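You operate a simulated robot arm through the tools that you are given. There is no shell and no other tool. Be economical: measure what you need, move in short steps, check, and stop when the job is done.

The job below is to be done with a simulated robot arm. You get a single attempt, and the scene is never put back.

Task
Reject the cracked ball, pass the green check ball, recount the green tray.
Fine: cracked ball in the red reject box; reset the tally, then one press for each ball in the green check tray.

The check looks at the end state, three seconds after you hand in, the way a careful person would. Anything else that was tipped, shoved, dropped, spilled or broken makes it a failure.

Robot
A 6-joint arm with a two-finger parallel gripper, fixed in place. Base frame: the origin is at the foot of the arm, x ahead of it, y to its left, z up; the work surface is at about z = 0.8. Units: m, rad, N and s.
With the tool pointing down near the work surface it reaches from about 0.26 to 0.68 m from the base axis. Its first joint turns from -1.152 to 1.152 rad. Payload 2.9 kg.
Tool frame: the origin (TCP) lies between the finger pads and is the grasp point; the fingertips stand 0.03 m ahead of it; z points along the fingers, y is the line along which they close. Largest opening 0.11 m; finger width 0.02, thickness 0.01; the body of the gripper, 0.048 by 0.112 m, starts 0.055 m behind the TCP.
Orientation is that of the tool frame in the base frame, as a unit quaternion [w, x, y, z]. With the fingers straight down and closing along the base's y, the tool's x points along the base's -x, its y along +y and its z along -z.

Tools
- The arm moves only by the tool nudge_tool. Its argument "moves" is a list of rows, each a list of 7 numbers: the opening, from 0 (shut) to 1 (fully open), then the shift along the tool's x, y, z in cm, then the turn, a rotation vector about the tool's x, y, z in rad. In form: [[hand, x, y, z, ax, ay, az], ...]. A call has 1 to 8 rows; each row is the pose to reach, as a shift and turn from the pose commanded when the call began, along the tool's axes at that moment. Rows are played at 5 a second. More than 0.05 m and 0.15 rad between two rows, or a gripper value outside its range, and nothing of the call is played. A pose out of reach is approached as far as the arm can. The call stops where the force on the tool passes 80 N (or 10 N more than at its start, if that is more) or the arm is blocked; 0.2 s more then pass. Each finger travels about 0.108 m/s and halts on what it meets, pressing with about 25 N; the grip force reading is that of the motor and also rises with nothing between the fingers. The clock runs only during rows and for 0.2 s after the last one: add rows that repeat a pose to give the fingers time. It gives the time, the measured TCP pose, the force on the tool (base axes), the opening and the grip force at its end, in the units of the frame above (readings bear some noise), with the torque about the TCP (base axes, N m) and any sound that the robot's microphone picked up.
- Cameras (640 x 400 px; columns grow to the right, rows downward): "scene" is fixed at [0.068, 0.4296, 1.3821]; the picture's right is [-0.83, -0.56, 0.00], its down [-0.34, 0.50, -0.80] and it looks along [0.45, -0.66, -0.60] (base axes); focal length 327 px, centre (320, 200). "wrist" rides on the gripper at [0.072, 0.017, -0.103] in the tool frame; the picture's right is [-0.23, 0.97, 0.00], its down [-0.76, -0.18, -0.62] and it looks along [-0.61, -0.14, 0.78] (tool axes); focal length 222 px, centre (320, 200). There is no depth. A picture from a camera that has moved, and an enlarged one, comes with that camera's place and axes in the base frame and with its lens.
- capture(camera): a new picture of that camera. It takes no simulated time.
- inspect(camera, box): a new picture of the part [left, top, right, bottom] of that camera's present view, enlarged. It takes no simulated time.
- job_done(): hands the job in; it is judged then, once.

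Work in short steps. Places have to be worked out from the pictures, the camera data and where the tool is seen: move nearer, look again, correct. Check each grasp and each placing, and mend what went wrong. You have 120 turns and 64 pictures in all, those below and enlarged ones among them. Open the gripper and draw the arm clear of the work before you hand the job in, unless the task says otherwise; then end with one line.

The tools are called after "Emit:" as name(argument=value, ...) on one line, values as JSON. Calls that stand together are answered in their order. nudge_tool: Moves the arm, as the interface text tells. Its arguments: {"type":"object","properties":{"moves":{"type":"array","items":{"type":"array","items":{"type":"number"}}}},"required":["moves"]} The other tools are called the same way: capture (camera) takes a picture; inspect (camera, box) takes an enlarged picture of a part of a camera's view; job_done () hands the job in.

At the start:

```text
t: 0.0
eef_pos: [0.5046, 0.093, 1.1439]
orientation: [0.0, -0.001, 1.0, 0.0]
contact_force: [1.1, 0.0, -0.2]
ft_torque: [0.01, -0.05, 0.01]
gripper_width: 0.1101
grip_force: 0.0
```

scene: 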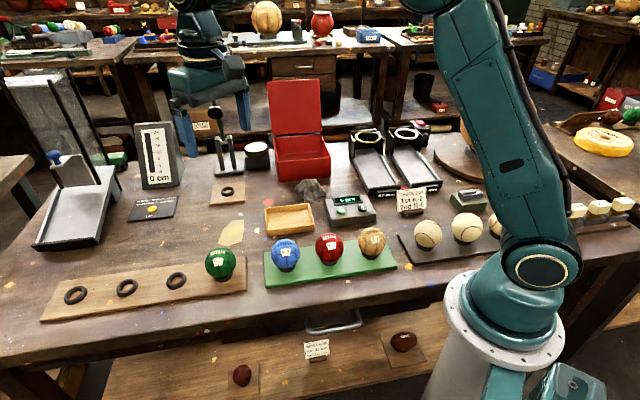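
wrist: 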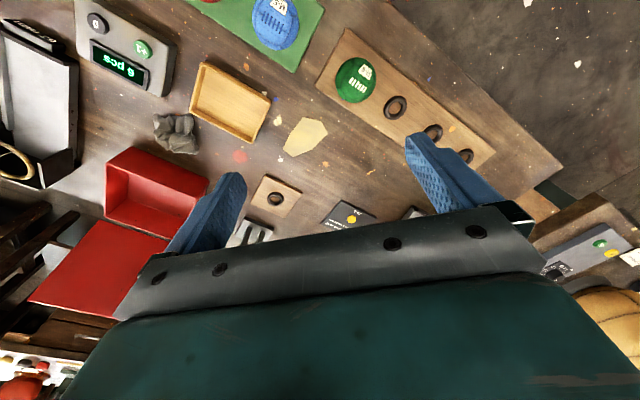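

The scene has many objects; I need to read labels and find the cracked ball. I zoom into the scene camera's main areas.

Emit:
inspect(camera="scene", box=[190, 170, 410, 308])

Emit:
inspect(camera="scene", box=[380, 120, 640, 282])

Emit:
inspect(camera="scene", box=[20, 100, 260, 250])

Emit:
inspect(camera="scene", box=[200, 300, 440, 400])

```text
2.90 times, centred on (300, 239) of scene
camera zoom: at [0.068, 0.4296, 1.3821], right [-0.83, -0.56, 0.0], down [-0.34, 0.5, -0.8], along [0.45, -0.66, -0.6], focal length 948 px, centre (378, 87)
```

zoom: 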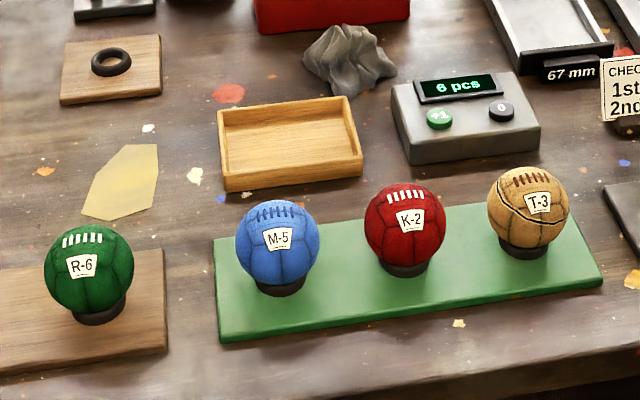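

```text
2.46 times, centred on (510, 201) of scene
camera zoom: at [0.068, 0.4296, 1.3821], right [-0.83, -0.56, 0.0], down [-0.34, 0.5, -0.8], along [0.45, -0.66, -0.6], focal length 805 px, centre (-148, 198)
```

zoom: 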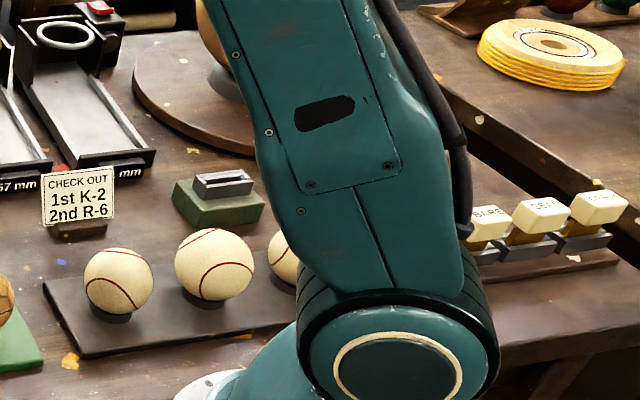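

```text
2.67 times, centred on (140, 175) of scene
camera zoom: at [0.068, 0.4296, 1.3821], right [-0.83, -0.56, 0.0], down [-0.34, 0.5, -0.8], along [0.45, -0.66, -0.6], focal length 872 px, centre (800, 267)
```

zoom: 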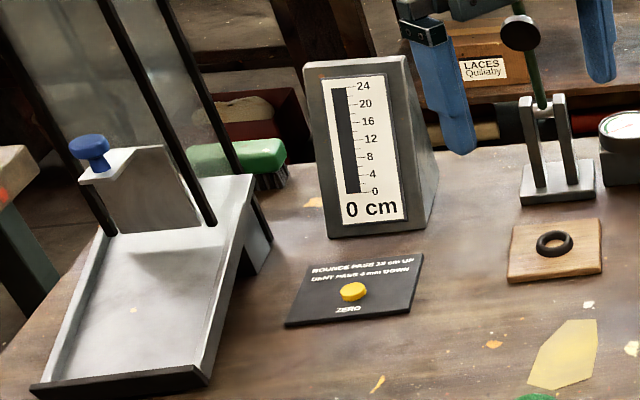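

```text
2.67 times, centred on (320, 350) of scene
camera zoom: at [0.068, 0.4296, 1.3821], right [-0.83, -0.56, 0.0], down [-0.34, 0.5, -0.8], along [0.45, -0.66, -0.6], focal length 872 px, centre (320, -200)
```

zoom: 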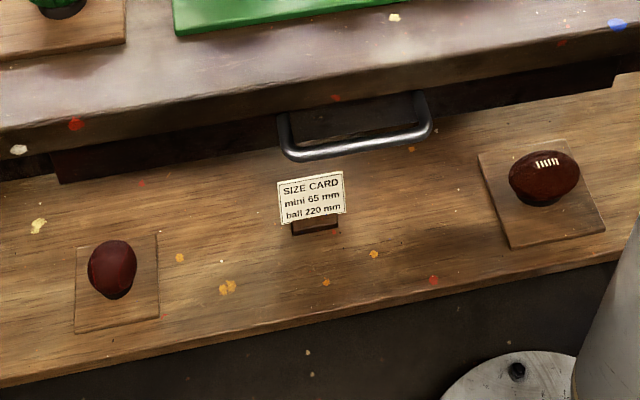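

The tally reads 6 and T-3 shows a dark line that may be the crack. I zoom the wrist view on the balls and the red box before moving.

Emit:
inspect(camera="wrist", box=[180, 0, 500, 200])

Emit:
inspect(camera="scene", box=[260, 215, 400, 303])

```text
2.00 times, centred on (340, 100) of wrist
camera zoom: at [0.433, 0.1096, 1.2458], right [0.23, 0.97, 0.0], down [0.76, -0.18, 0.62], along [0.61, -0.14, -0.78], focal length 444 px, centre (280, 400)
```

zoom: 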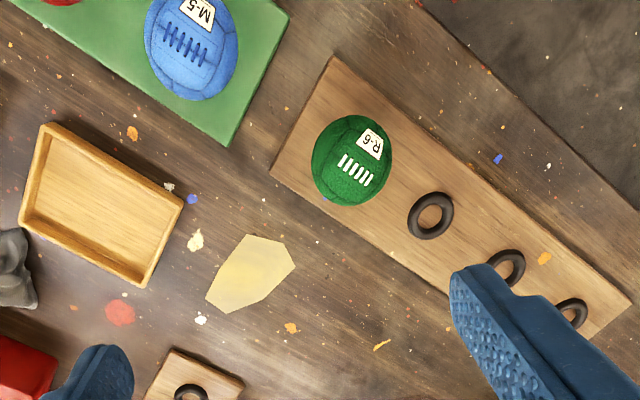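

```text
4.55 times, centred on (330, 259) of scene
camera zoom: at [0.068, 0.4296, 1.3821], right [-0.83, -0.56, 0.0], down [-0.34, 0.5, -0.8], along [0.45, -0.66, -0.6], focal length 1487 px, centre (274, -68)
```

zoom: 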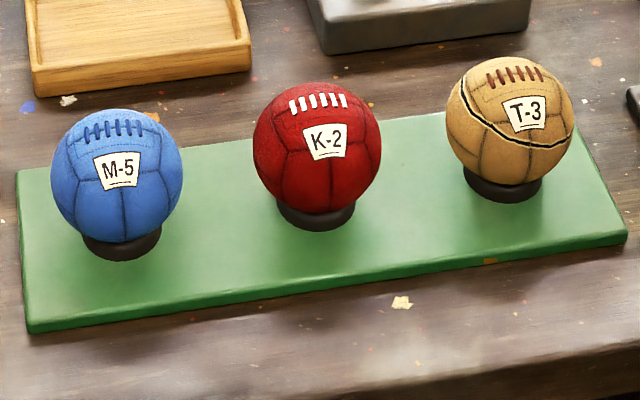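

T-3 clearly has the open black crack. It is estimated at about (0.273, -0.082); K-2, M-5 and R-6 are sound, and R-6 sits outside the green tray. I move above T-3 at z≈1.02 with the fingers turned to close across the row.

Emit:
nudge_tool(moves=[[1, 2.9, -2.2, 1.5, 0, 0, -0.098], [1, 5.8, -4.4, 3, 0, 0, -0.196], [1, 8.7, -6.6, 4.6, 0, 0, -0.294], [1, 11.6, -8.8, 6.2, 0, 0, -0.392], [1, 14.5, -10.9, 7.7, 0, 0, -0.49], [1, 17.4, -13.1, 9.3, 0, 0, -0.589], [1, 20.3, -15.3, 10.8, 0, 0, -0.687], [1, 23.2, -17.5, 12.4, 0, 0, -0.785]])

Emit:
capture(camera="wrist")

Emit:
capture(camera="scene")

```text
t: 1.8
eef_pos: [0.2718, -0.0823, 1.0204]
orientation: [0.0, -0.383, 0.924, 0.0]
contact_force: [0.0, -0.3, -0.6]
ft_torque: [-0.02, -0.02, 0.01]
gripper_width: 0.1101
grip_force: 0.0
```

```text
55 pictures are left
camera wrist: at [0.2103, -0.1219, 1.1226], right [-0.53, 0.85, 0.0], down [0.66, 0.41, 0.62], along [0.53, 0.33, -0.78], focal length 222 px, centre (320, 200)
```

wrist: 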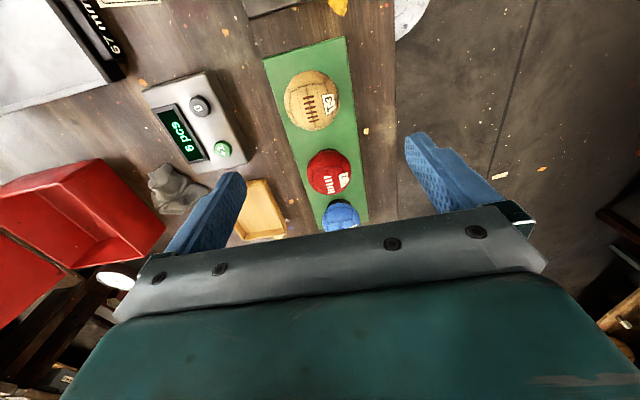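

```text
54 pictures are left
```

scene: 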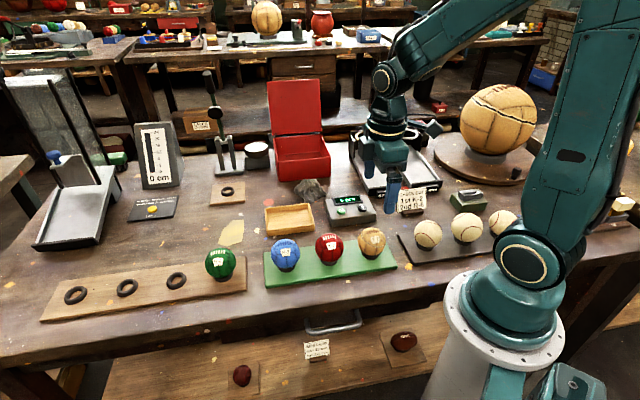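

A big ball was hidden behind the arm; I zoom on it and compare with T-3, which is now seen closer.

Emit:
inspect(camera="scene", box=[400, 70, 640, 270])

Emit:
inspect(camera="wrist", box=[130, 20, 400, 240])

Emit:
inspect(camera="scene", box=[355, 215, 395, 265])

```text
2.00 times, centred on (520, 170) of scene
camera zoom: at [0.068, 0.4296, 1.3821], right [-0.83, -0.56, 0.0], down [-0.34, 0.5, -0.8], along [0.45, -0.66, -0.6], focal length 654 px, centre (-80, 260)
```

zoom: 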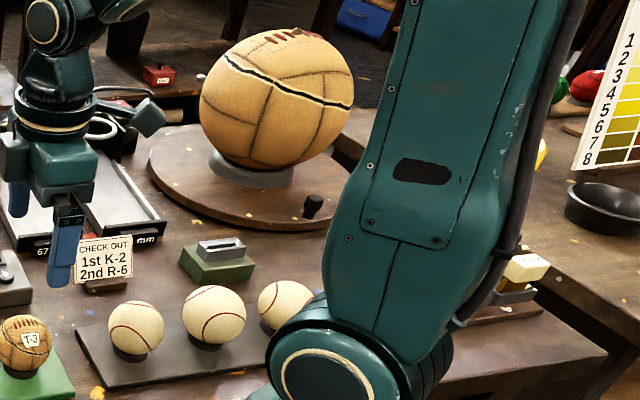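

```text
1.82 times, centred on (265, 130) of wrist
camera zoom: at [0.2103, -0.1219, 1.1226], right [-0.53, 0.85, 0.0], down [0.66, 0.41, 0.62], along [0.53, 0.33, -0.78], focal length 404 px, centre (420, 327)
```

zoom: 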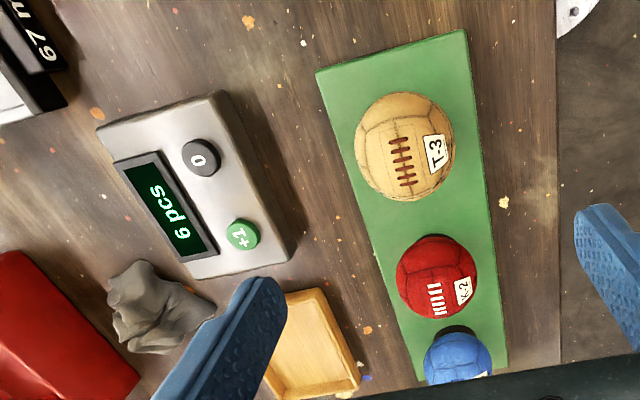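

```text
8.00 times, centred on (375, 240) of scene
camera zoom: at [0.068, 0.4296, 1.3821], right [-0.83, -0.56, 0.0], down [-0.34, 0.5, -0.8], along [0.45, -0.66, -0.6], focal length 2618 px, centre (-120, -120)
```

zoom: 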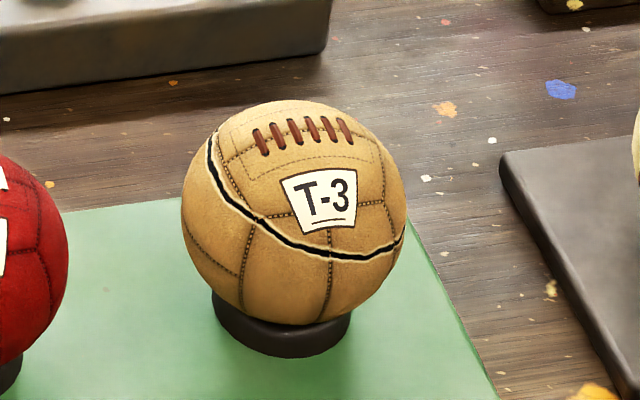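

T-3 is the only reject that fits the box and gripper. Two-camera triangulation puts it at (0.277, -0.091, 0.847). I shift over it and descend part way, then recheck.

Emit:
nudge_tool(moves=[[1, 0.3, -1.0, 3, 0, 0, 0], [1, 0.3, -1.0, 6, 0, 0, 0], [1, 0.3, -1.0, 8.5, 0, 0, 0]])

Emit:
capture(camera="wrist")

Emit:
inspect(camera="scene", box=[300, 150, 460, 270])

```text
t: 2.6
eef_pos: [0.2766, -0.0886, 0.9339]
orientation: [0.0, -0.383, 0.924, 0.001]
contact_force: [0.2, 0.1, 0.1]
ft_torque: [0.03, -0.02, -0.01]
gripper_width: 0.1098
grip_force: 0.0
```

```text
50 pictures are left
camera wrist: at [0.2151, -0.1289, 1.0364], right [-0.53, 0.85, 0.0], down [0.66, 0.41, 0.62], along [0.53, 0.33, -0.78], focal length 222 px, centre (320, 200)
```

wrist: 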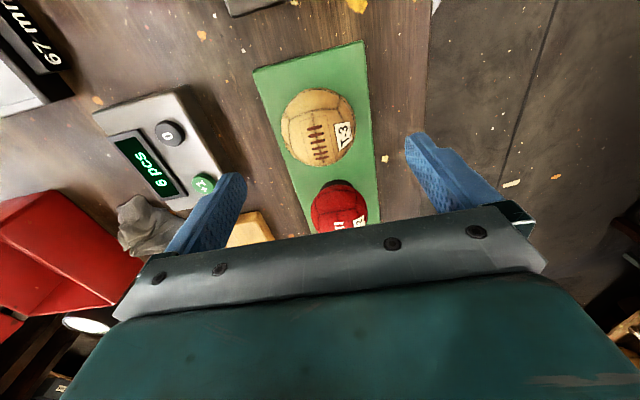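

```text
3.33 times, centred on (380, 210) of scene
camera zoom: at [0.068, 0.4296, 1.3821], right [-0.83, -0.56, 0.0], down [-0.34, 0.5, -0.8], along [0.45, -0.66, -0.6], focal length 1091 px, centre (120, 167)
```

zoom: 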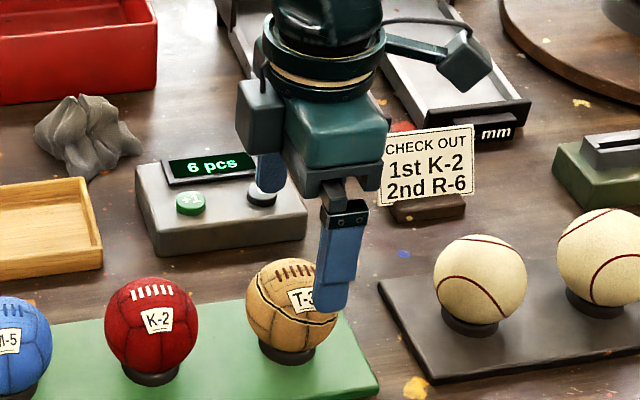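

Both views agree: ball at (0.277, -0.092), fingers straddle it, tally box clear of the far finger. I descend to the ball centre and close.

Emit:
nudge_tool(moves=[[0.95, 0.25, -0.25, 3, 0, 0, 0], [0.9, 0.25, -0.25, 6, 0, 0, 0], [0.9, 0.25, -0.25, 8.4, 0, 0, 0], [0.9, 0.25, -0.25, 8.4, 0, 0, 0]])

Emit:
capture(camera="wrist")

Emit:
inspect(camera="scene", box=[300, 150, 460, 270])

```text
t: 3.6
eef_pos: [0.2773, -0.096, 0.8513]
orientation: [0.0, -0.383, 0.924, 0.0]
contact_force: [-0.1, -0.4, 0.0]
ft_torque: [-0.04, 0.0, 0.02]
gripper_width: 0.0987
grip_force: 0.1
```

```text
48 pictures are left
camera wrist: at [0.2144, -0.1351, 0.9526], right [-0.53, 0.85, 0.0], down [0.66, 0.41, 0.62], along [0.53, 0.33, -0.78], focal length 222 px, centre (320, 200)
```

wrist: 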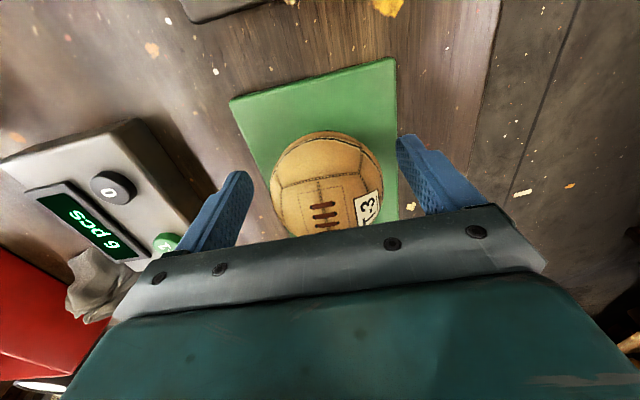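

```text
3.33 times, centred on (380, 210) of scene
camera zoom: at [0.0681, 0.4296, 1.3821], right [-0.83, -0.56, 0.0], down [-0.34, 0.5, -0.8], along [0.45, -0.66, -0.6], focal length 1091 px, centre (120, 167)
```

zoom: 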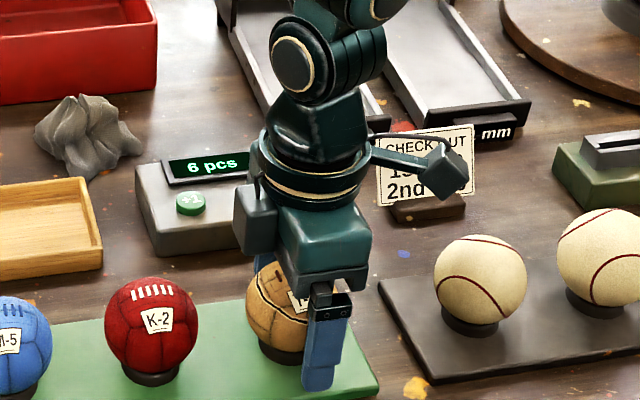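

The ball is centred between the pads. I close the fingers and wait.

Emit:
nudge_tool(moves=[[0.7, 0, 0, 0, 0, 0, 0], [0.5, 0, 0, 0, 0, 0, 0], [0.4, 0, 0, 0, 0, 0, 0], [0.4, 0, 0, 0, 0, 0, 0]])

```text
t: 4.6
eef_pos: [0.2764, -0.0972, 0.8502]
orientation: [0.0, -0.383, 0.924, 0.0]
contact_force: [-0.5, 0.7, -0.9]
ft_torque: [0.0, 0.03, 0.0]
gripper_width: 0.0642
grip_force: 25.1
```

The opening stopped at 64 mm with 25 N, which matches the ball. I lift straight up and look.

Emit:
nudge_tool(moves=[[0.4, 0, 0, -2, 0, 0, 0], [0.4, 0, 0, -5, 0, 0, 0], [0.4, 0, 0, -9, 0, 0, 0], [0.4, 0, 0, -13, 0, 0, 0], [0.4, 0, 0, -17, 0, 0, 0]])

Emit:
capture(camera="wrist")

Emit:
capture(camera="scene")

```text
t: 5.8
eef_pos: [0.2751, -0.0977, 1.022]
orientation: [0.0, -0.382, 0.924, -0.001]
contact_force: [-0.1, -1.0, -1.2]
ft_torque: [0.02, -0.03, -0.02]
gripper_width: 0.0641
grip_force: 25.2
```

```text
46 pictures are left
camera wrist: at [0.2136, -0.1358, 1.1244], right [-0.53, 0.85, 0.0], down [0.66, 0.41, 0.62], along [0.53, 0.33, -0.78], focal length 222 px, centre (320, 200)
```

wrist: 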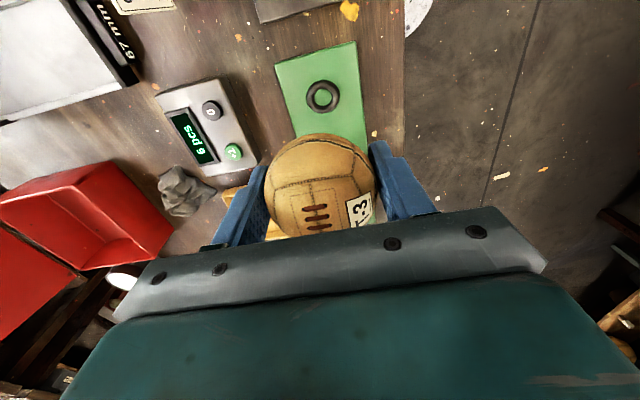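

```text
45 pictures are left
```

scene: 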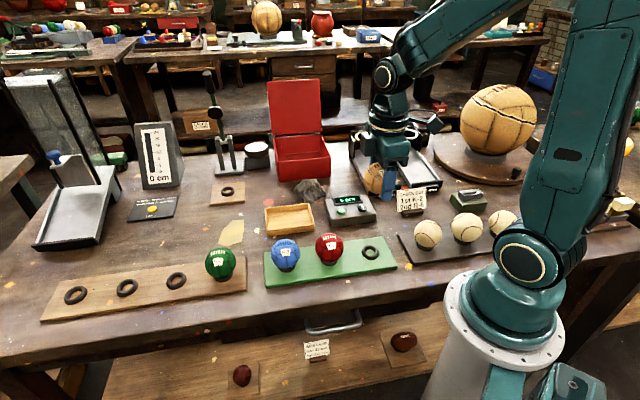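

T-3 is held and its ring is empty. Next I locate the red box accurately with zooms.

Emit:
inspect(camera="scene", box=[230, 70, 360, 200])

Emit:
inspect(camera="wrist", box=[0, 100, 240, 300])

```text
3.08 times, centred on (295, 135) of scene
camera zoom: at [0.068, 0.4296, 1.3821], right [-0.83, -0.56, 0.0], down [-0.34, 0.5, -0.8], along [0.45, -0.66, -0.6], focal length 1007 px, centre (397, 400)
```

zoom: 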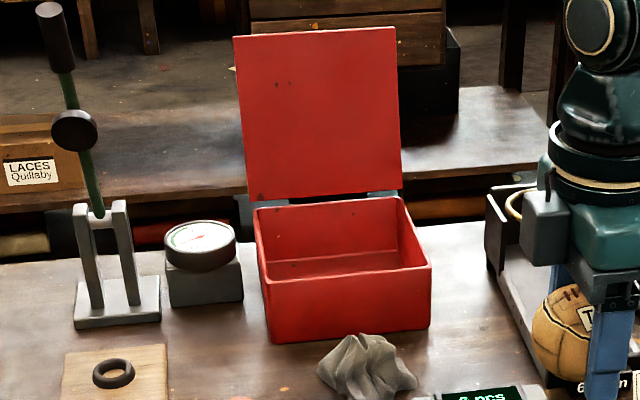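

```text
2.00 times, centred on (120, 200) of wrist
camera zoom: at [0.2136, -0.1358, 1.1244], right [-0.53, 0.85, 0.0], down [0.66, 0.41, 0.62], along [0.53, 0.33, -0.78], focal length 444 px, centre (720, 200)
```

zoom: 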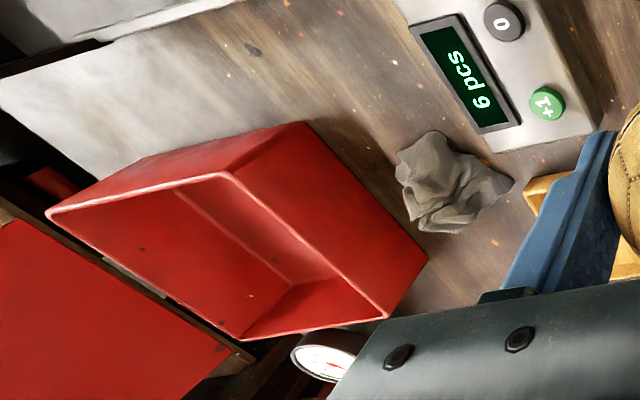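

The box is about 0.167 x 0.17 m, its front edge running from (0.668, -0.22) to (0.549, -0.337), rim z≈0.87, centre near (0.669, -0.338), which is beyond vertical reach, so I'll tilt the tool outward. First I carry the ball out and turn the closing axis tangential.

Emit:
nudge_tool(moves=[[0.4, -0.6, -2.4, -0.5, 0, 0, 0.147], [0.4, -1.3, -4.9, -1, 0, 0, 0.294], [0.4, -1.9, -7.3, -1.5, 0, 0, 0.441], [0.4, -2.6, -9.8, -2, 0, 0, 0.588], [0.4, -3.2, -12.2, -2.5, 0, 0, 0.735], [0.4, -3.9, -14.7, -3, 0, 0, 0.882], [0.4, -4.5, -17.1, -3.5, 0, 0, 1.029], [0.4, -5.2, -19.6, -4, 0, 0, 1.176]])

Emit:
capture(camera="wrist")

```text
t: 7.6
eef_pos: [0.4528, -0.1973, 1.0617]
orientation: [0.0, 0.195, 0.981, 0.0]
contact_force: [0.1, -0.6, -1.6]
ft_torque: [0.0, 0.02, 0.0]
gripper_width: 0.064
grip_force: 25.3
```

```text
42 pictures are left
camera wrist: at [0.3939, -0.1539, 1.1636], right [0.58, 0.81, 0.0], down [0.63, -0.46, 0.62], along [0.51, -0.36, -0.78], focal length 222 px, centre (320, 200)
```

wrist: 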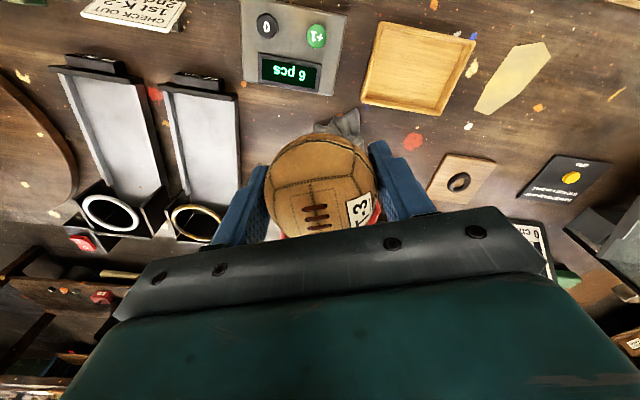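

The ball is stable. Next I move to about (0.56, -0.27, 1.04) while tilting the fingers outward by 0.45 rad.

Emit:
nudge_tool(moves=[[0.4, -3.2, -0.7, 0.5, 0, -0.11, 0], [0.4, -6.4, -1.3, 1, 0, -0.22, 0], [0.4, -9.5, -2, 1.5, 0, -0.34, 0], [0.4, -12.7, -2.6, 2, 0, -0.45, 0]])

Emit:
capture(camera="scene")

Emit:
capture(camera="wrist")

```text
t: 8.6
eef_pos: [0.5617, -0.2708, 1.0429]
orientation: [0.22, 0.19, 0.956, -0.045]
contact_force: [-0.4, -0.4, -1.3]
ft_torque: [0.01, 0.01, 0.02]
gripper_width: 0.0641
grip_force: 25.0
```

```text
41 pictures are left
```

scene: 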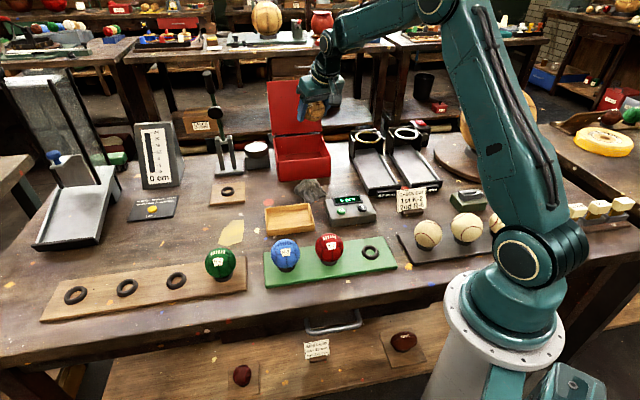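

```text
40 pictures are left
camera wrist: at [0.4663, -0.2125, 1.1031], right [0.56, 0.82, 0.1], down [0.31, -0.32, 0.89], along [0.77, -0.47, -0.44], focal length 222 px, centre (320, 200)
```

wrist: 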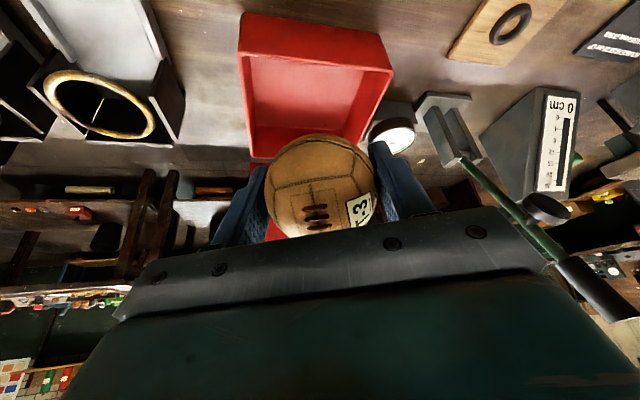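

The box geometry is confirmed from this view. I move over the interior at (0.65, -0.325), staying above the rim.

Emit:
nudge_tool(moves=[[0.4, -2.7, -0.5, 2.4, 0, 0, 0], [0.4, -5.4, -1.1, 4.8, 0, 0, 0], [0.4, -8.1, -1.6, 7.2, 0, 0, 0]])

Emit:
capture(camera="wrist")

Emit:
inspect(camera="scene", box=[230, 70, 360, 200])

```text
t: 9.4
eef_pos: [0.6487, -0.3221, 1.0113]
orientation: [0.217, 0.19, 0.957, -0.044]
contact_force: [0.0, 0.1, -2.0]
ft_torque: [0.06, 0.03, 0.0]
gripper_width: 0.064
grip_force: 25.5
```

```text
39 pictures are left
camera wrist: at [0.5541, -0.2654, 1.072], right [0.56, 0.82, 0.1], down [0.32, -0.32, 0.89], along [0.77, -0.47, -0.44], focal length 222 px, centre (320, 200)
```

wrist: 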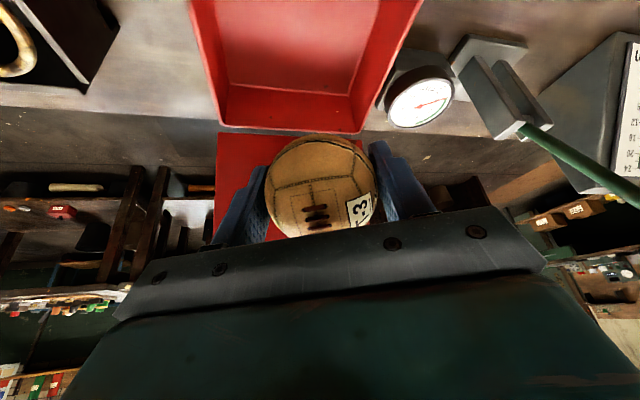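

```text
3.08 times, centred on (295, 135) of scene
camera zoom: at [0.068, 0.4296, 1.3821], right [-0.83, -0.56, 0.0], down [-0.34, 0.5, -0.8], along [0.45, -0.66, -0.6], focal length 1007 px, centre (397, 400)
```

zoom: 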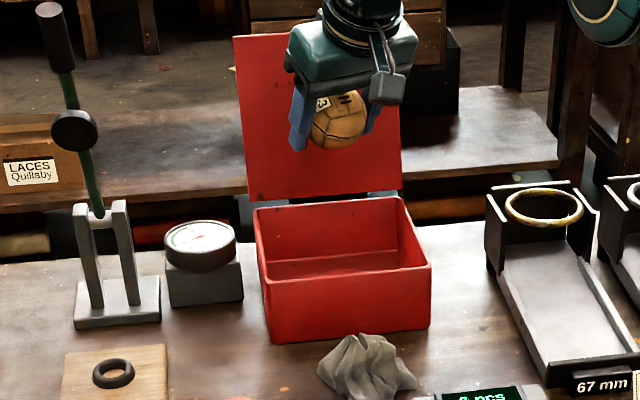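

The ball hangs over the box interior, at the right distance from the front and back rims. I lower it vertically until it's just above the box floor.

Emit:
nudge_tool(moves=[[0.4, 1.7, 0, 3.6, 0, 0, 0], [0.4, 3.5, 0, 7.2, 0, 0, 0], [0.4, 4.8, 0, 9.9, 0, 0, 0], [0.4, 5.9, 0, 12.1, 0, 0, 0], [0.4, 5.9, 0, 12.1, 0, 0, 0]])

Emit:
inspect(camera="scene", box=[230, 70, 360, 200])

Emit:
capture(camera="wrist")

```text
t: 10.6
eef_pos: [0.6479, -0.3252, 0.878]
orientation: [0.219, 0.19, 0.956, -0.043]
contact_force: [-1.0, -0.6, -0.2]
ft_torque: [0.0, 0.03, 0.02]
gripper_width: 0.064
grip_force: 25.3
```

```text
3.08 times, centred on (295, 135) of scene
camera zoom: at [0.0681, 0.4295, 1.3821], right [-0.83, -0.56, 0.0], down [-0.34, 0.5, -0.8], along [0.45, -0.66, -0.6], focal length 1007 px, centre (397, 400)
```

zoom: 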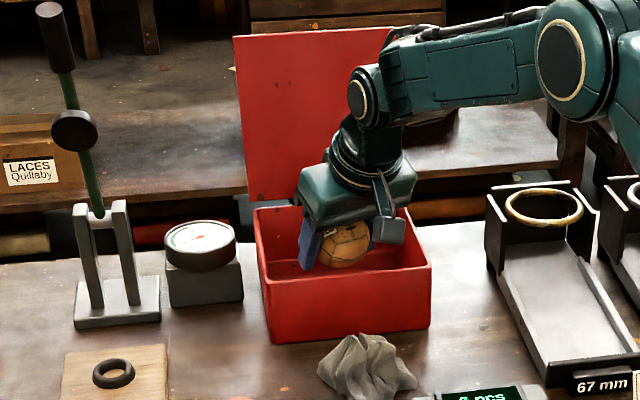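

```text
36 pictures are left
camera wrist: at [0.5546, -0.2675, 0.9386], right [0.56, 0.82, 0.1], down [0.32, -0.32, 0.89], along [0.77, -0.47, -0.44], focal length 222 px, centre (320, 200)
```

wrist: 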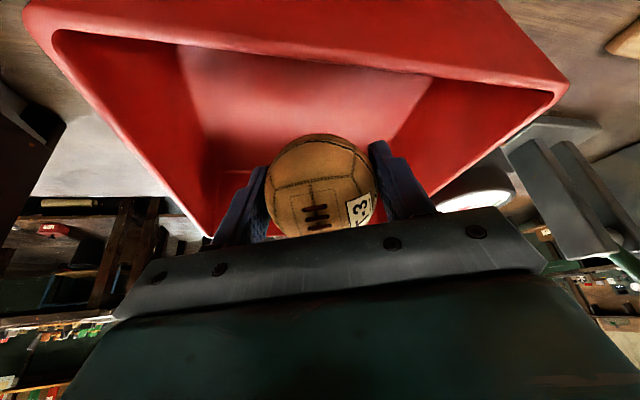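

The ball is inside the box. I lower another 1.5 cm and open gently to release.

Emit:
nudge_tool(moves=[[0.4, 0.65, 0, 1.35, 0, 0, 0], [0.4, 0.65, 0, 1.35, 0, 0, 0], [0.65, 0.65, 0, 1.35, 0, 0, 0], [0.75, 0.65, 0, 1.35, 0, 0, 0], [0.75, 0.65, 0, 1.35, 0, 0, 0], [0.75, 0.65, 0, 1.35, 0, 0, 0]])

Emit:
inspect(camera="scene", box=[230, 70, 360, 200])

```text
t: 12.0
eef_pos: [0.6501, -0.3255, 0.8629]
orientation: [0.219, 0.19, 0.956, -0.044]
contact_force: [-0.3, 0.6, -0.5]
ft_torque: [0.01, -0.03, 0.02]
gripper_width: 0.0824
grip_force: 0.0
```

```text
3.08 times, centred on (295, 135) of scene
camera zoom: at [0.068, 0.4296, 1.3821], right [-0.83, -0.56, 0.0], down [-0.34, 0.5, -0.8], along [0.45, -0.66, -0.6], focal length 1007 px, centre (397, 400)
```

zoom: 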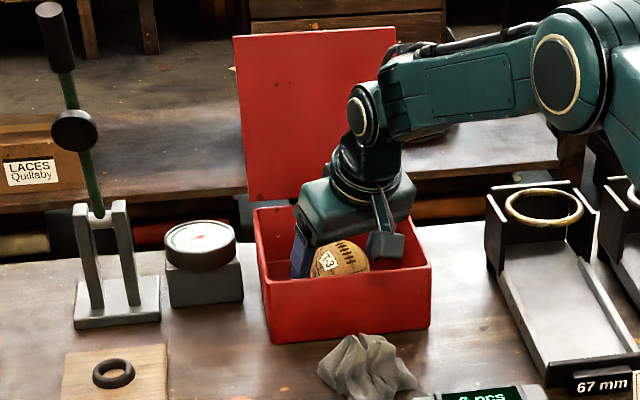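

T-3 rests in the box. I withdraw straight up.

Emit:
nudge_tool(moves=[[0.75, -1.3, 0, -2.7, 0, 0, 0], [0.75, -3.0, 0, -6.3, 0, 0, 0], [0.75, -5, 0, -10, 0, 0, 0], [0.75, -6.5, 0, -13.5, 0, 0, 0], [0.75, -7.5, 0, -16, 0, 0, 0]])

Emit:
capture(camera="scene")

```text
t: 13.2
eef_pos: [0.649, -0.3213, 1.0397]
orientation: [0.219, 0.189, 0.956, -0.043]
contact_force: [-0.8, 0.0, -0.6]
ft_torque: [0.03, -0.01, -0.01]
gripper_width: 0.0824
grip_force: 0.0
```

```text
34 pictures are left
```

scene: 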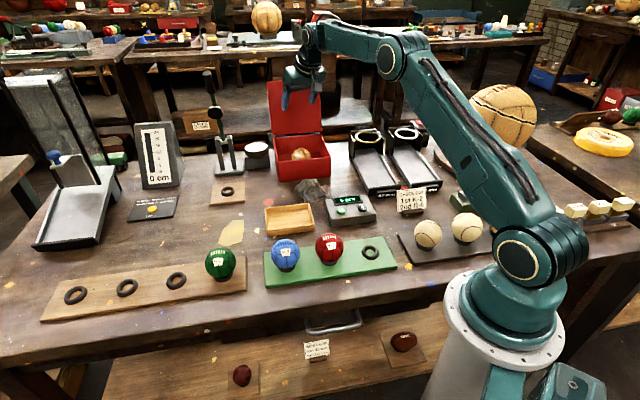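

T-3 is in the red box. Before touching the tally I check the wording "green check ball" against the scene, looking for any other candidate or label in the still unseen parts.

Emit:
inspect(camera="scene", box=[520, 60, 640, 240])

Emit:
inspect(camera="scene", box=[30, 220, 260, 330])

Emit:
inspect(camera="scene", box=[0, 0, 320, 130])

Emit:
inspect(camera="scene", box=[340, 110, 540, 250])

```text
2.22 times, centred on (580, 150) of scene
camera zoom: at [0.068, 0.4296, 1.3821], right [-0.83, -0.56, 0.0], down [-0.34, 0.5, -0.8], along [0.45, -0.66, -0.6], focal length 727 px, centre (-258, 311)
```

zoom: 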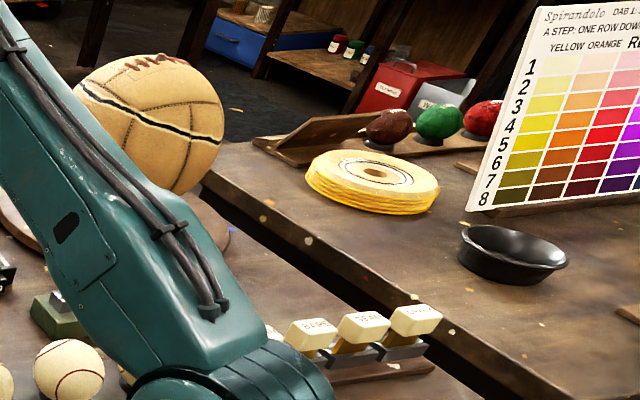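

```text
2.78 times, centred on (145, 275) of scene
camera zoom: at [0.068, 0.4296, 1.3821], right [-0.83, -0.56, 0.0], down [-0.34, 0.5, -0.8], along [0.45, -0.66, -0.6], focal length 910 px, centre (807, -9)
```

zoom: 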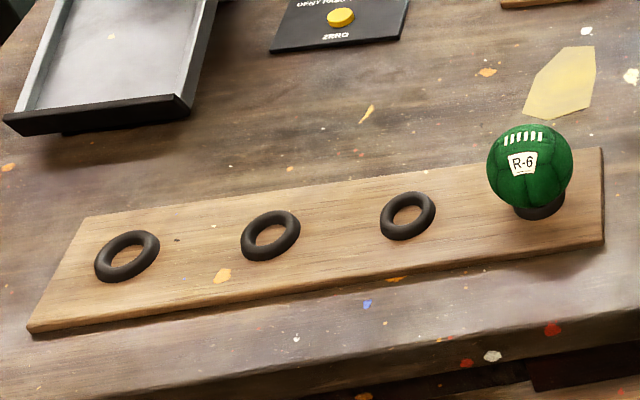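

```text
2.00 times, centred on (160, 65) of scene
camera zoom: at [0.068, 0.4296, 1.3821], right [-0.83, -0.56, 0.0], down [-0.34, 0.5, -0.8], along [0.45, -0.66, -0.6], focal length 654 px, centre (640, 470)
```

zoom: 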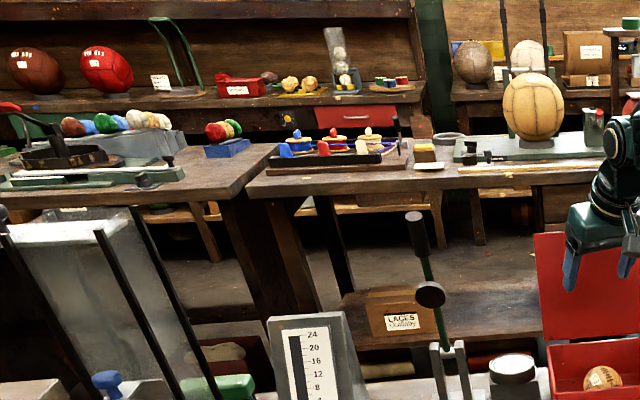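

```text
2.86 times, centred on (440, 180) of scene
camera zoom: at [0.068, 0.4296, 1.3821], right [-0.83, -0.56, 0.0], down [-0.34, 0.5, -0.8], along [0.45, -0.66, -0.6], focal length 935 px, centre (-23, 257)
```

zoom: 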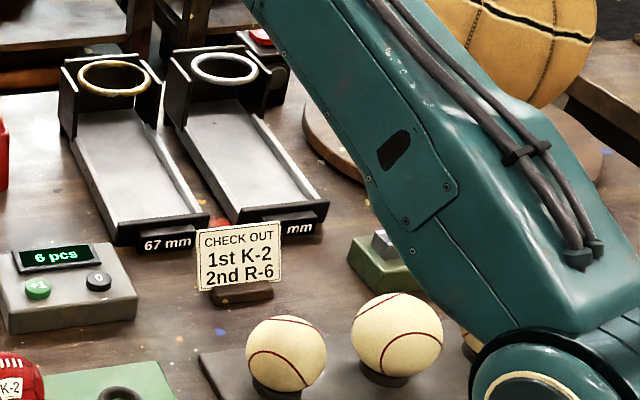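

T-3 is in the reject box. No other green coded ball exists: R-6 is on the wooden rack, while a green-tray ring has just been freed and R-6 is on the check-out card. I take "pass" as placing R-6 in the green check tray, then counting. I untilt and move back toward R-6.

Emit:
nudge_tool(moves=[[0.75, 2.6, 2.3, -2, 0, 0.075, 0], [0.8, 5.3, 4.5, -4, 0, 0.15, 0], [0.9, 7.9, 6.8, -6, 0, 0.225, 0], [1, 10.6, 9.1, -8.1, 0, 0.3, 0], [1, 13.2, 11.3, -10.1, 0, 0.375, 0], [1, 15.9, 13.6, -12.1, 0, 0.45, 0]])

```text
t: 14.6
eef_pos: [0.5175, -0.1243, 1.0802]
orientation: [-0.001, 0.194, 0.981, 0.0]
contact_force: [-1.1, 0.1, 0.5]
ft_torque: [0.0, 0.01, 0.01]
gripper_width: 0.1098
grip_force: 0.1
```

Tool is vertical again. I move above R-6 and restore the earlier yaw (closing across the row).

Emit:
nudge_tool(moves=[[1, 1.4, 3.2, 1, 0, 0, -0.147], [1, 2.9, 6.5, 2, 0, 0, -0.294], [1, 4.3, 9.7, 3, 0, 0, -0.441], [1, 5.8, 13, 4, 0, 0, -0.588], [1, 7.2, 16.2, 5, 0, 0, -0.735], [1, 8.6, 19.4, 6, 0, 0, -0.882], [1, 10.1, 22.7, 7, 0, 0, -1.029], [1, 11.5, 25.9, 8, 0, 0, -1.176]])

Emit:
capture(camera="wrist")

Emit:
inspect(camera="scene", box=[160, 190, 300, 300])

```text
t: 16.4
eef_pos: [0.5108, 0.1621, 0.9979]
orientation: [0.0, -0.383, 0.924, -0.001]
contact_force: [0.0, 0.7, 0.6]
ft_torque: [0.01, 0.04, -0.02]
gripper_width: 0.1103
grip_force: 0.0
```

```text
29 pictures are left
camera wrist: at [0.4492, 0.1238, 1.0995], right [-0.53, 0.85, 0.0], down [0.66, 0.41, 0.62], along [0.53, 0.33, -0.78], focal length 222 px, centre (320, 200)
```

wrist: 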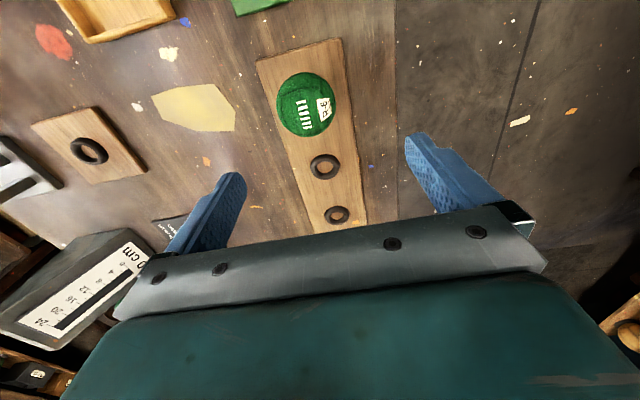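

```text
3.64 times, centred on (230, 245) of scene
camera zoom: at [0.0681, 0.4296, 1.3821], right [-0.83, -0.56, 0.0], down [-0.34, 0.5, -0.8], along [0.45, -0.66, -0.6], focal length 1190 px, centre (647, 36)
```

zoom: 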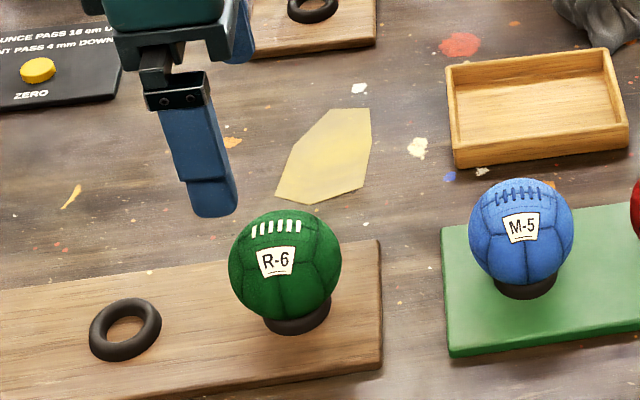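

Triangulation gives R-6 at (0.516, 0.151, 0.849). I shift over it, descend part way and check again.

Emit:
nudge_tool(moves=[[1, 0.4, -1.1, 3, 0, 0, 0], [1, 0.4, -1.1, 6.5, 0, 0, 0], [1, 0.4, -1.1, 6.5, 0, 0, 0]])

Emit:
capture(camera="wrist")

```text
t: 17.2
eef_pos: [0.5154, 0.152, 0.932]
orientation: [0.0, -0.382, 0.924, 0.0]
contact_force: [0.0, 0.6, -0.1]
ft_torque: [0.0, 0.01, 0.0]
gripper_width: 0.11
grip_force: 0.0
```

```text
27 pictures are left
camera wrist: at [0.4532, 0.113, 1.0334], right [-0.53, 0.85, 0.0], down [0.66, 0.41, 0.62], along [0.53, 0.33, -0.78], focal length 222 px, centre (320, 200)
```

wrist: 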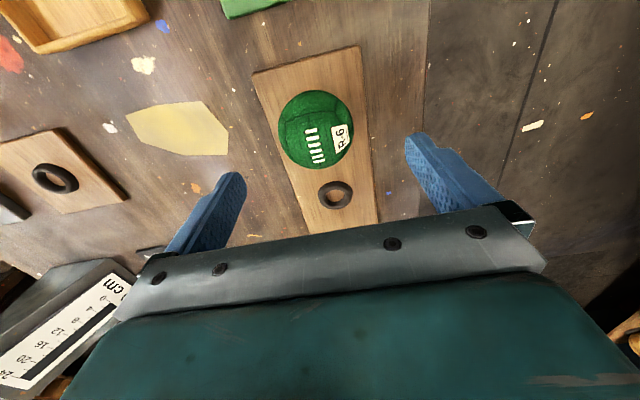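

R-6 refined to (0.516, 0.148). I descend to its centre and look before closing.

Emit:
nudge_tool(moves=[[0.95, 0.25, -0.25, 3, 0, 0, 0], [0.9, 0.25, -0.25, 6, 0, 0, 0], [0.9, 0.25, -0.25, 8.2, 0, 0, 0], [0.9, 0.25, -0.25, 8.2, 0, 0, 0]])

Emit:
capture(camera="wrist")

Emit:
inspect(camera="scene", box=[160, 190, 300, 300])

```text
t: 18.2
eef_pos: [0.5179, 0.1464, 0.8505]
orientation: [-0.001, -0.382, 0.924, -0.001]
contact_force: [-0.1, 0.1, 0.2]
ft_torque: [-0.02, 0.01, -0.05]
gripper_width: 0.0991
grip_force: 0.0
```

```text
26 pictures are left
camera wrist: at [0.455, 0.1074, 0.9527], right [-0.53, 0.85, 0.0], down [0.66, 0.41, 0.62], along [0.53, 0.33, -0.78], focal length 222 px, centre (320, 200)
```

wrist: 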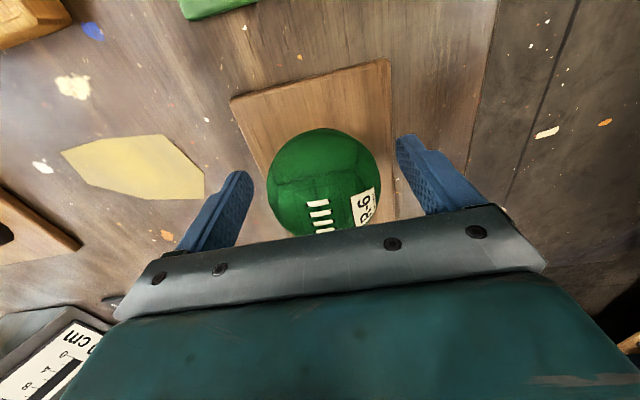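

```text
3.64 times, centred on (230, 245) of scene
camera zoom: at [0.0681, 0.4296, 1.3821], right [-0.83, -0.56, 0.0], down [-0.34, 0.5, -0.8], along [0.45, -0.66, -0.6], focal length 1190 px, centre (647, 36)
```

zoom: 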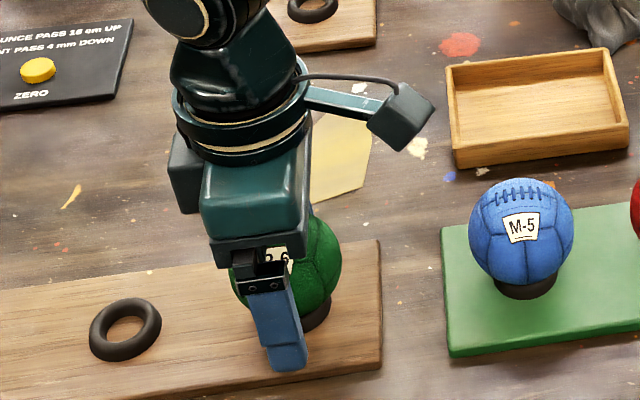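

The view matches T-3's grasp view. I close and wait, then lift.

Emit:
nudge_tool(moves=[[0.7, 0, 0, 0, 0, 0, 0], [0.5, 0, 0, 0, 0, 0, 0], [0.4, 0, 0, 0, 0, 0, 0], [0.4, 0, 0, 0, 0, 0, 0], [0.4, 0, 0, -3, 0, 0, 0], [0.4, 0, 0, -7, 0, 0, 0], [0.4, 0, 0, -11, 0, 0, 0], [0.4, 0, 0, -15, 0, 0, 0]])

Emit:
capture(camera="wrist")

```text
t: 20.0
eef_pos: [0.5168, 0.1456, 0.9981]
orientation: [0.0, -0.382, 0.924, 0.0]
contact_force: [-0.7, 0.7, -0.1]
ft_torque: [-0.03, -0.01, -0.01]
gripper_width: 0.0639
grip_force: 25.0
```

```text
24 pictures are left
camera wrist: at [0.4548, 0.1064, 1.1006], right [-0.53, 0.85, 0.0], down [0.66, 0.41, 0.62], along [0.53, 0.33, -0.78], focal length 222 px, centre (320, 200)
```

wrist: 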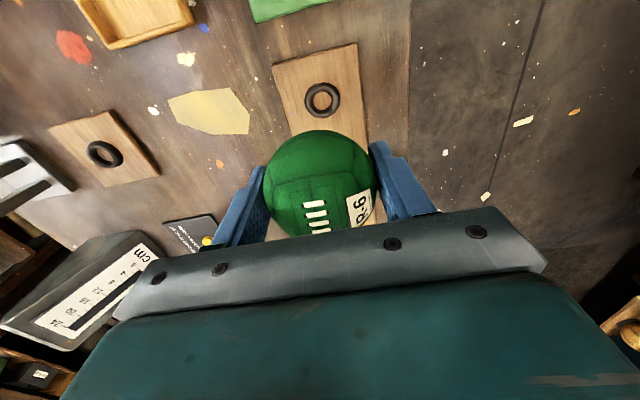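

R-6 is held and clear. I carry it straight along the row to above the empty ring at T-3's former place.

Emit:
nudge_tool(moves=[[0.4, 4.3, 0, -1, 0, 0, 0], [0.4, 8.6, 0, -1, 0, 0, 0], [0.4, 12.8, -0.1, -1, 0, 0, 0], [0.4, 17.1, -0.1, -1, 0, 0, 0], [0.4, 21.4, -0.1, -1, 0, 0, 0], [0.4, 25.7, -0.1, -1, 0, 0, 0], [0.4, 30, -0.1, -1, 0, 0, 0], [0.4, 34.2, -0.1, 0, 0, 0, 0]])

Emit:
capture(camera="wrist")

Emit:
inspect(camera="scene", box=[300, 150, 460, 270])

```text
t: 21.8
eef_pos: [0.2727, -0.0965, 0.9994]
orientation: [0.0, -0.383, 0.924, 0.0]
contact_force: [-0.6, 0.3, -1.7]
ft_torque: [0.01, 0.02, 0.01]
gripper_width: 0.0643
grip_force: 25.4
```

```text
23 pictures are left
camera wrist: at [0.2108, -0.1356, 1.1024], right [-0.53, 0.85, 0.0], down [0.66, 0.41, 0.62], along [0.53, 0.33, -0.78], focal length 222 px, centre (320, 200)
```

wrist: 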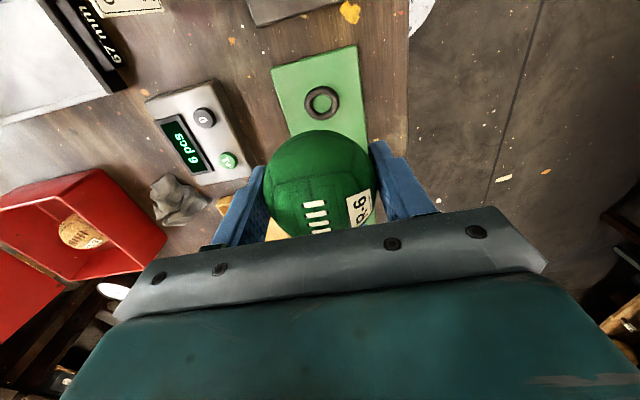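

```text
3.33 times, centred on (380, 210) of scene
camera zoom: at [0.068, 0.4296, 1.3821], right [-0.83, -0.56, 0.0], down [-0.34, 0.5, -0.8], along [0.45, -0.66, -0.6], focal length 1091 px, centre (120, 167)
```

zoom: 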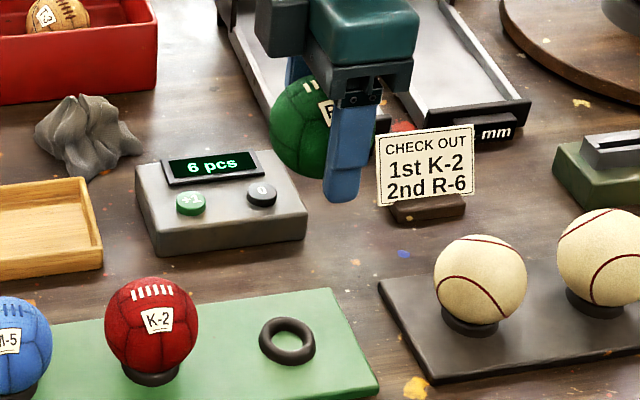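

The ring sits about 2.5 mm further forward than the tool by comparing image rows with both earlier lifts. I correct that and lower R-6 onto the ring, keeping the grip closed for now.

Emit:
nudge_tool(moves=[[0.4, -0.25, -0.1, 4, 0, 0, 0], [0.4, -0.25, -0.1, 8, 0, 0, 0], [0.4, -0.25, -0.1, 12, 0, 0, 0], [0.4, -0.25, -0.1, 13.8, 0, 0, 0], [0.4, -0.25, -0.1, 14.6, 0, 0, 0], [0.4, -0.25, -0.1, 14.6, 0, 0, 0]])

Emit:
capture(camera="wrist")

Emit:
inspect(camera="scene", box=[310, 200, 430, 275])

```text
t: 23.2
eef_pos: [0.2779, -0.0971, 0.8554]
orientation: [0.0, -0.383, 0.924, 0.001]
contact_force: [-0.1, -0.2, -1.2]
ft_torque: [0.0, 0.0, 0.02]
gripper_width: 0.0637
grip_force: 24.5
```

```text
21 pictures are left
camera wrist: at [0.2151, -0.1361, 0.9569], right [-0.53, 0.85, 0.0], down [0.66, 0.41, 0.62], along [0.53, 0.33, -0.78], focal length 222 px, centre (320, 200)
```

wrist: 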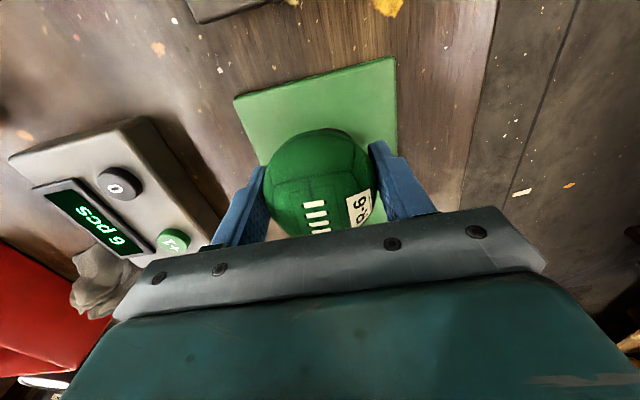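

```text
5.33 times, centred on (370, 238) of scene
camera zoom: at [0.0681, 0.4296, 1.3821], right [-0.83, -0.56, 0.0], down [-0.34, 0.5, -0.8], along [0.45, -0.66, -0.6], focal length 1745 px, centre (53, 0)
```

zoom: 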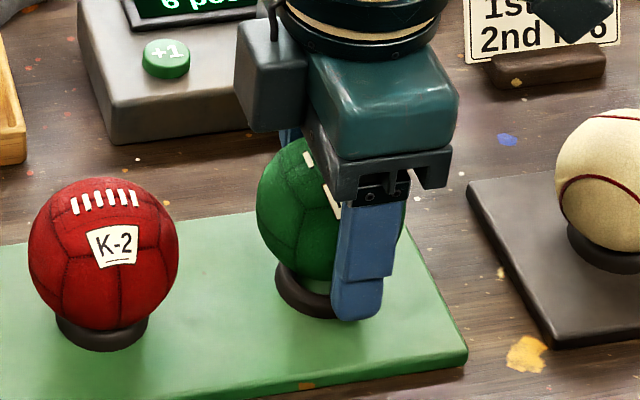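

R-6 is centred over the ring and about 4 mm high (z 0.855 against 0.851). I lower the remainder, checking force.

Emit:
nudge_tool(moves=[[0.4, 0, 0, 0.25, 0, 0, 0], [0.4, 0, 0, 0.4, 0, 0, 0], [0.4, 0, 0, 0.4, 0, 0, 0]])

```text
t: 24.0
eef_pos: [0.2764, -0.0966, 0.8513]
orientation: [-0.001, -0.383, 0.924, 0.001]
contact_force: [0.0, 0.5, 1.2]
ft_torque: [0.0, -0.01, 0.01]
gripper_width: 0.0641
grip_force: 25.3
```

The vertical force changed sign, suggesting seating contact. I release gradually.

Emit:
nudge_tool(moves=[[0.6, 0, 0, 0.05, 0, 0, 0], [0.65, 0, 0, 0.05, 0, 0, 0], [0.75, 0, 0, 0.05, 0, 0, 0], [0.9, 0, 0, 0.05, 0, 0, 0], [0.9, 0, 0, 0.05, 0, 0, 0]])

Emit:
inspect(camera="scene", box=[310, 200, 430, 275])

```text
t: 25.2
eef_pos: [0.2764, -0.0947, 0.8504]
orientation: [0.0, -0.382, 0.924, 0.0]
contact_force: [-0.9, 0.1, -0.2]
ft_torque: [0.0, 0.01, 0.0]
gripper_width: 0.0989
grip_force: 0.1
```

```text
5.33 times, centred on (370, 238) of scene
camera zoom: at [0.068, 0.4296, 1.3821], right [-0.83, -0.56, 0.0], down [-0.34, 0.5, -0.8], along [0.45, -0.66, -0.6], focal length 1745 px, centre (53, 0)
```

zoom: 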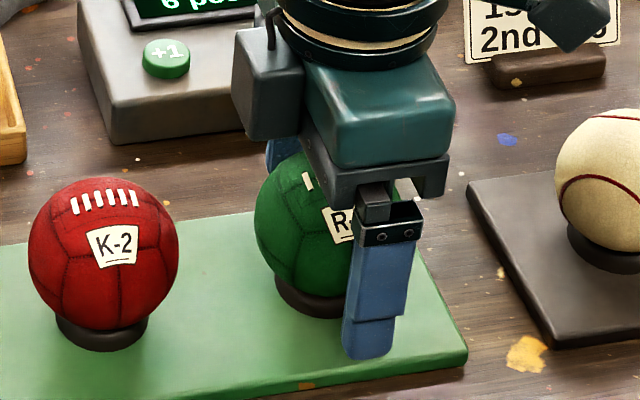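

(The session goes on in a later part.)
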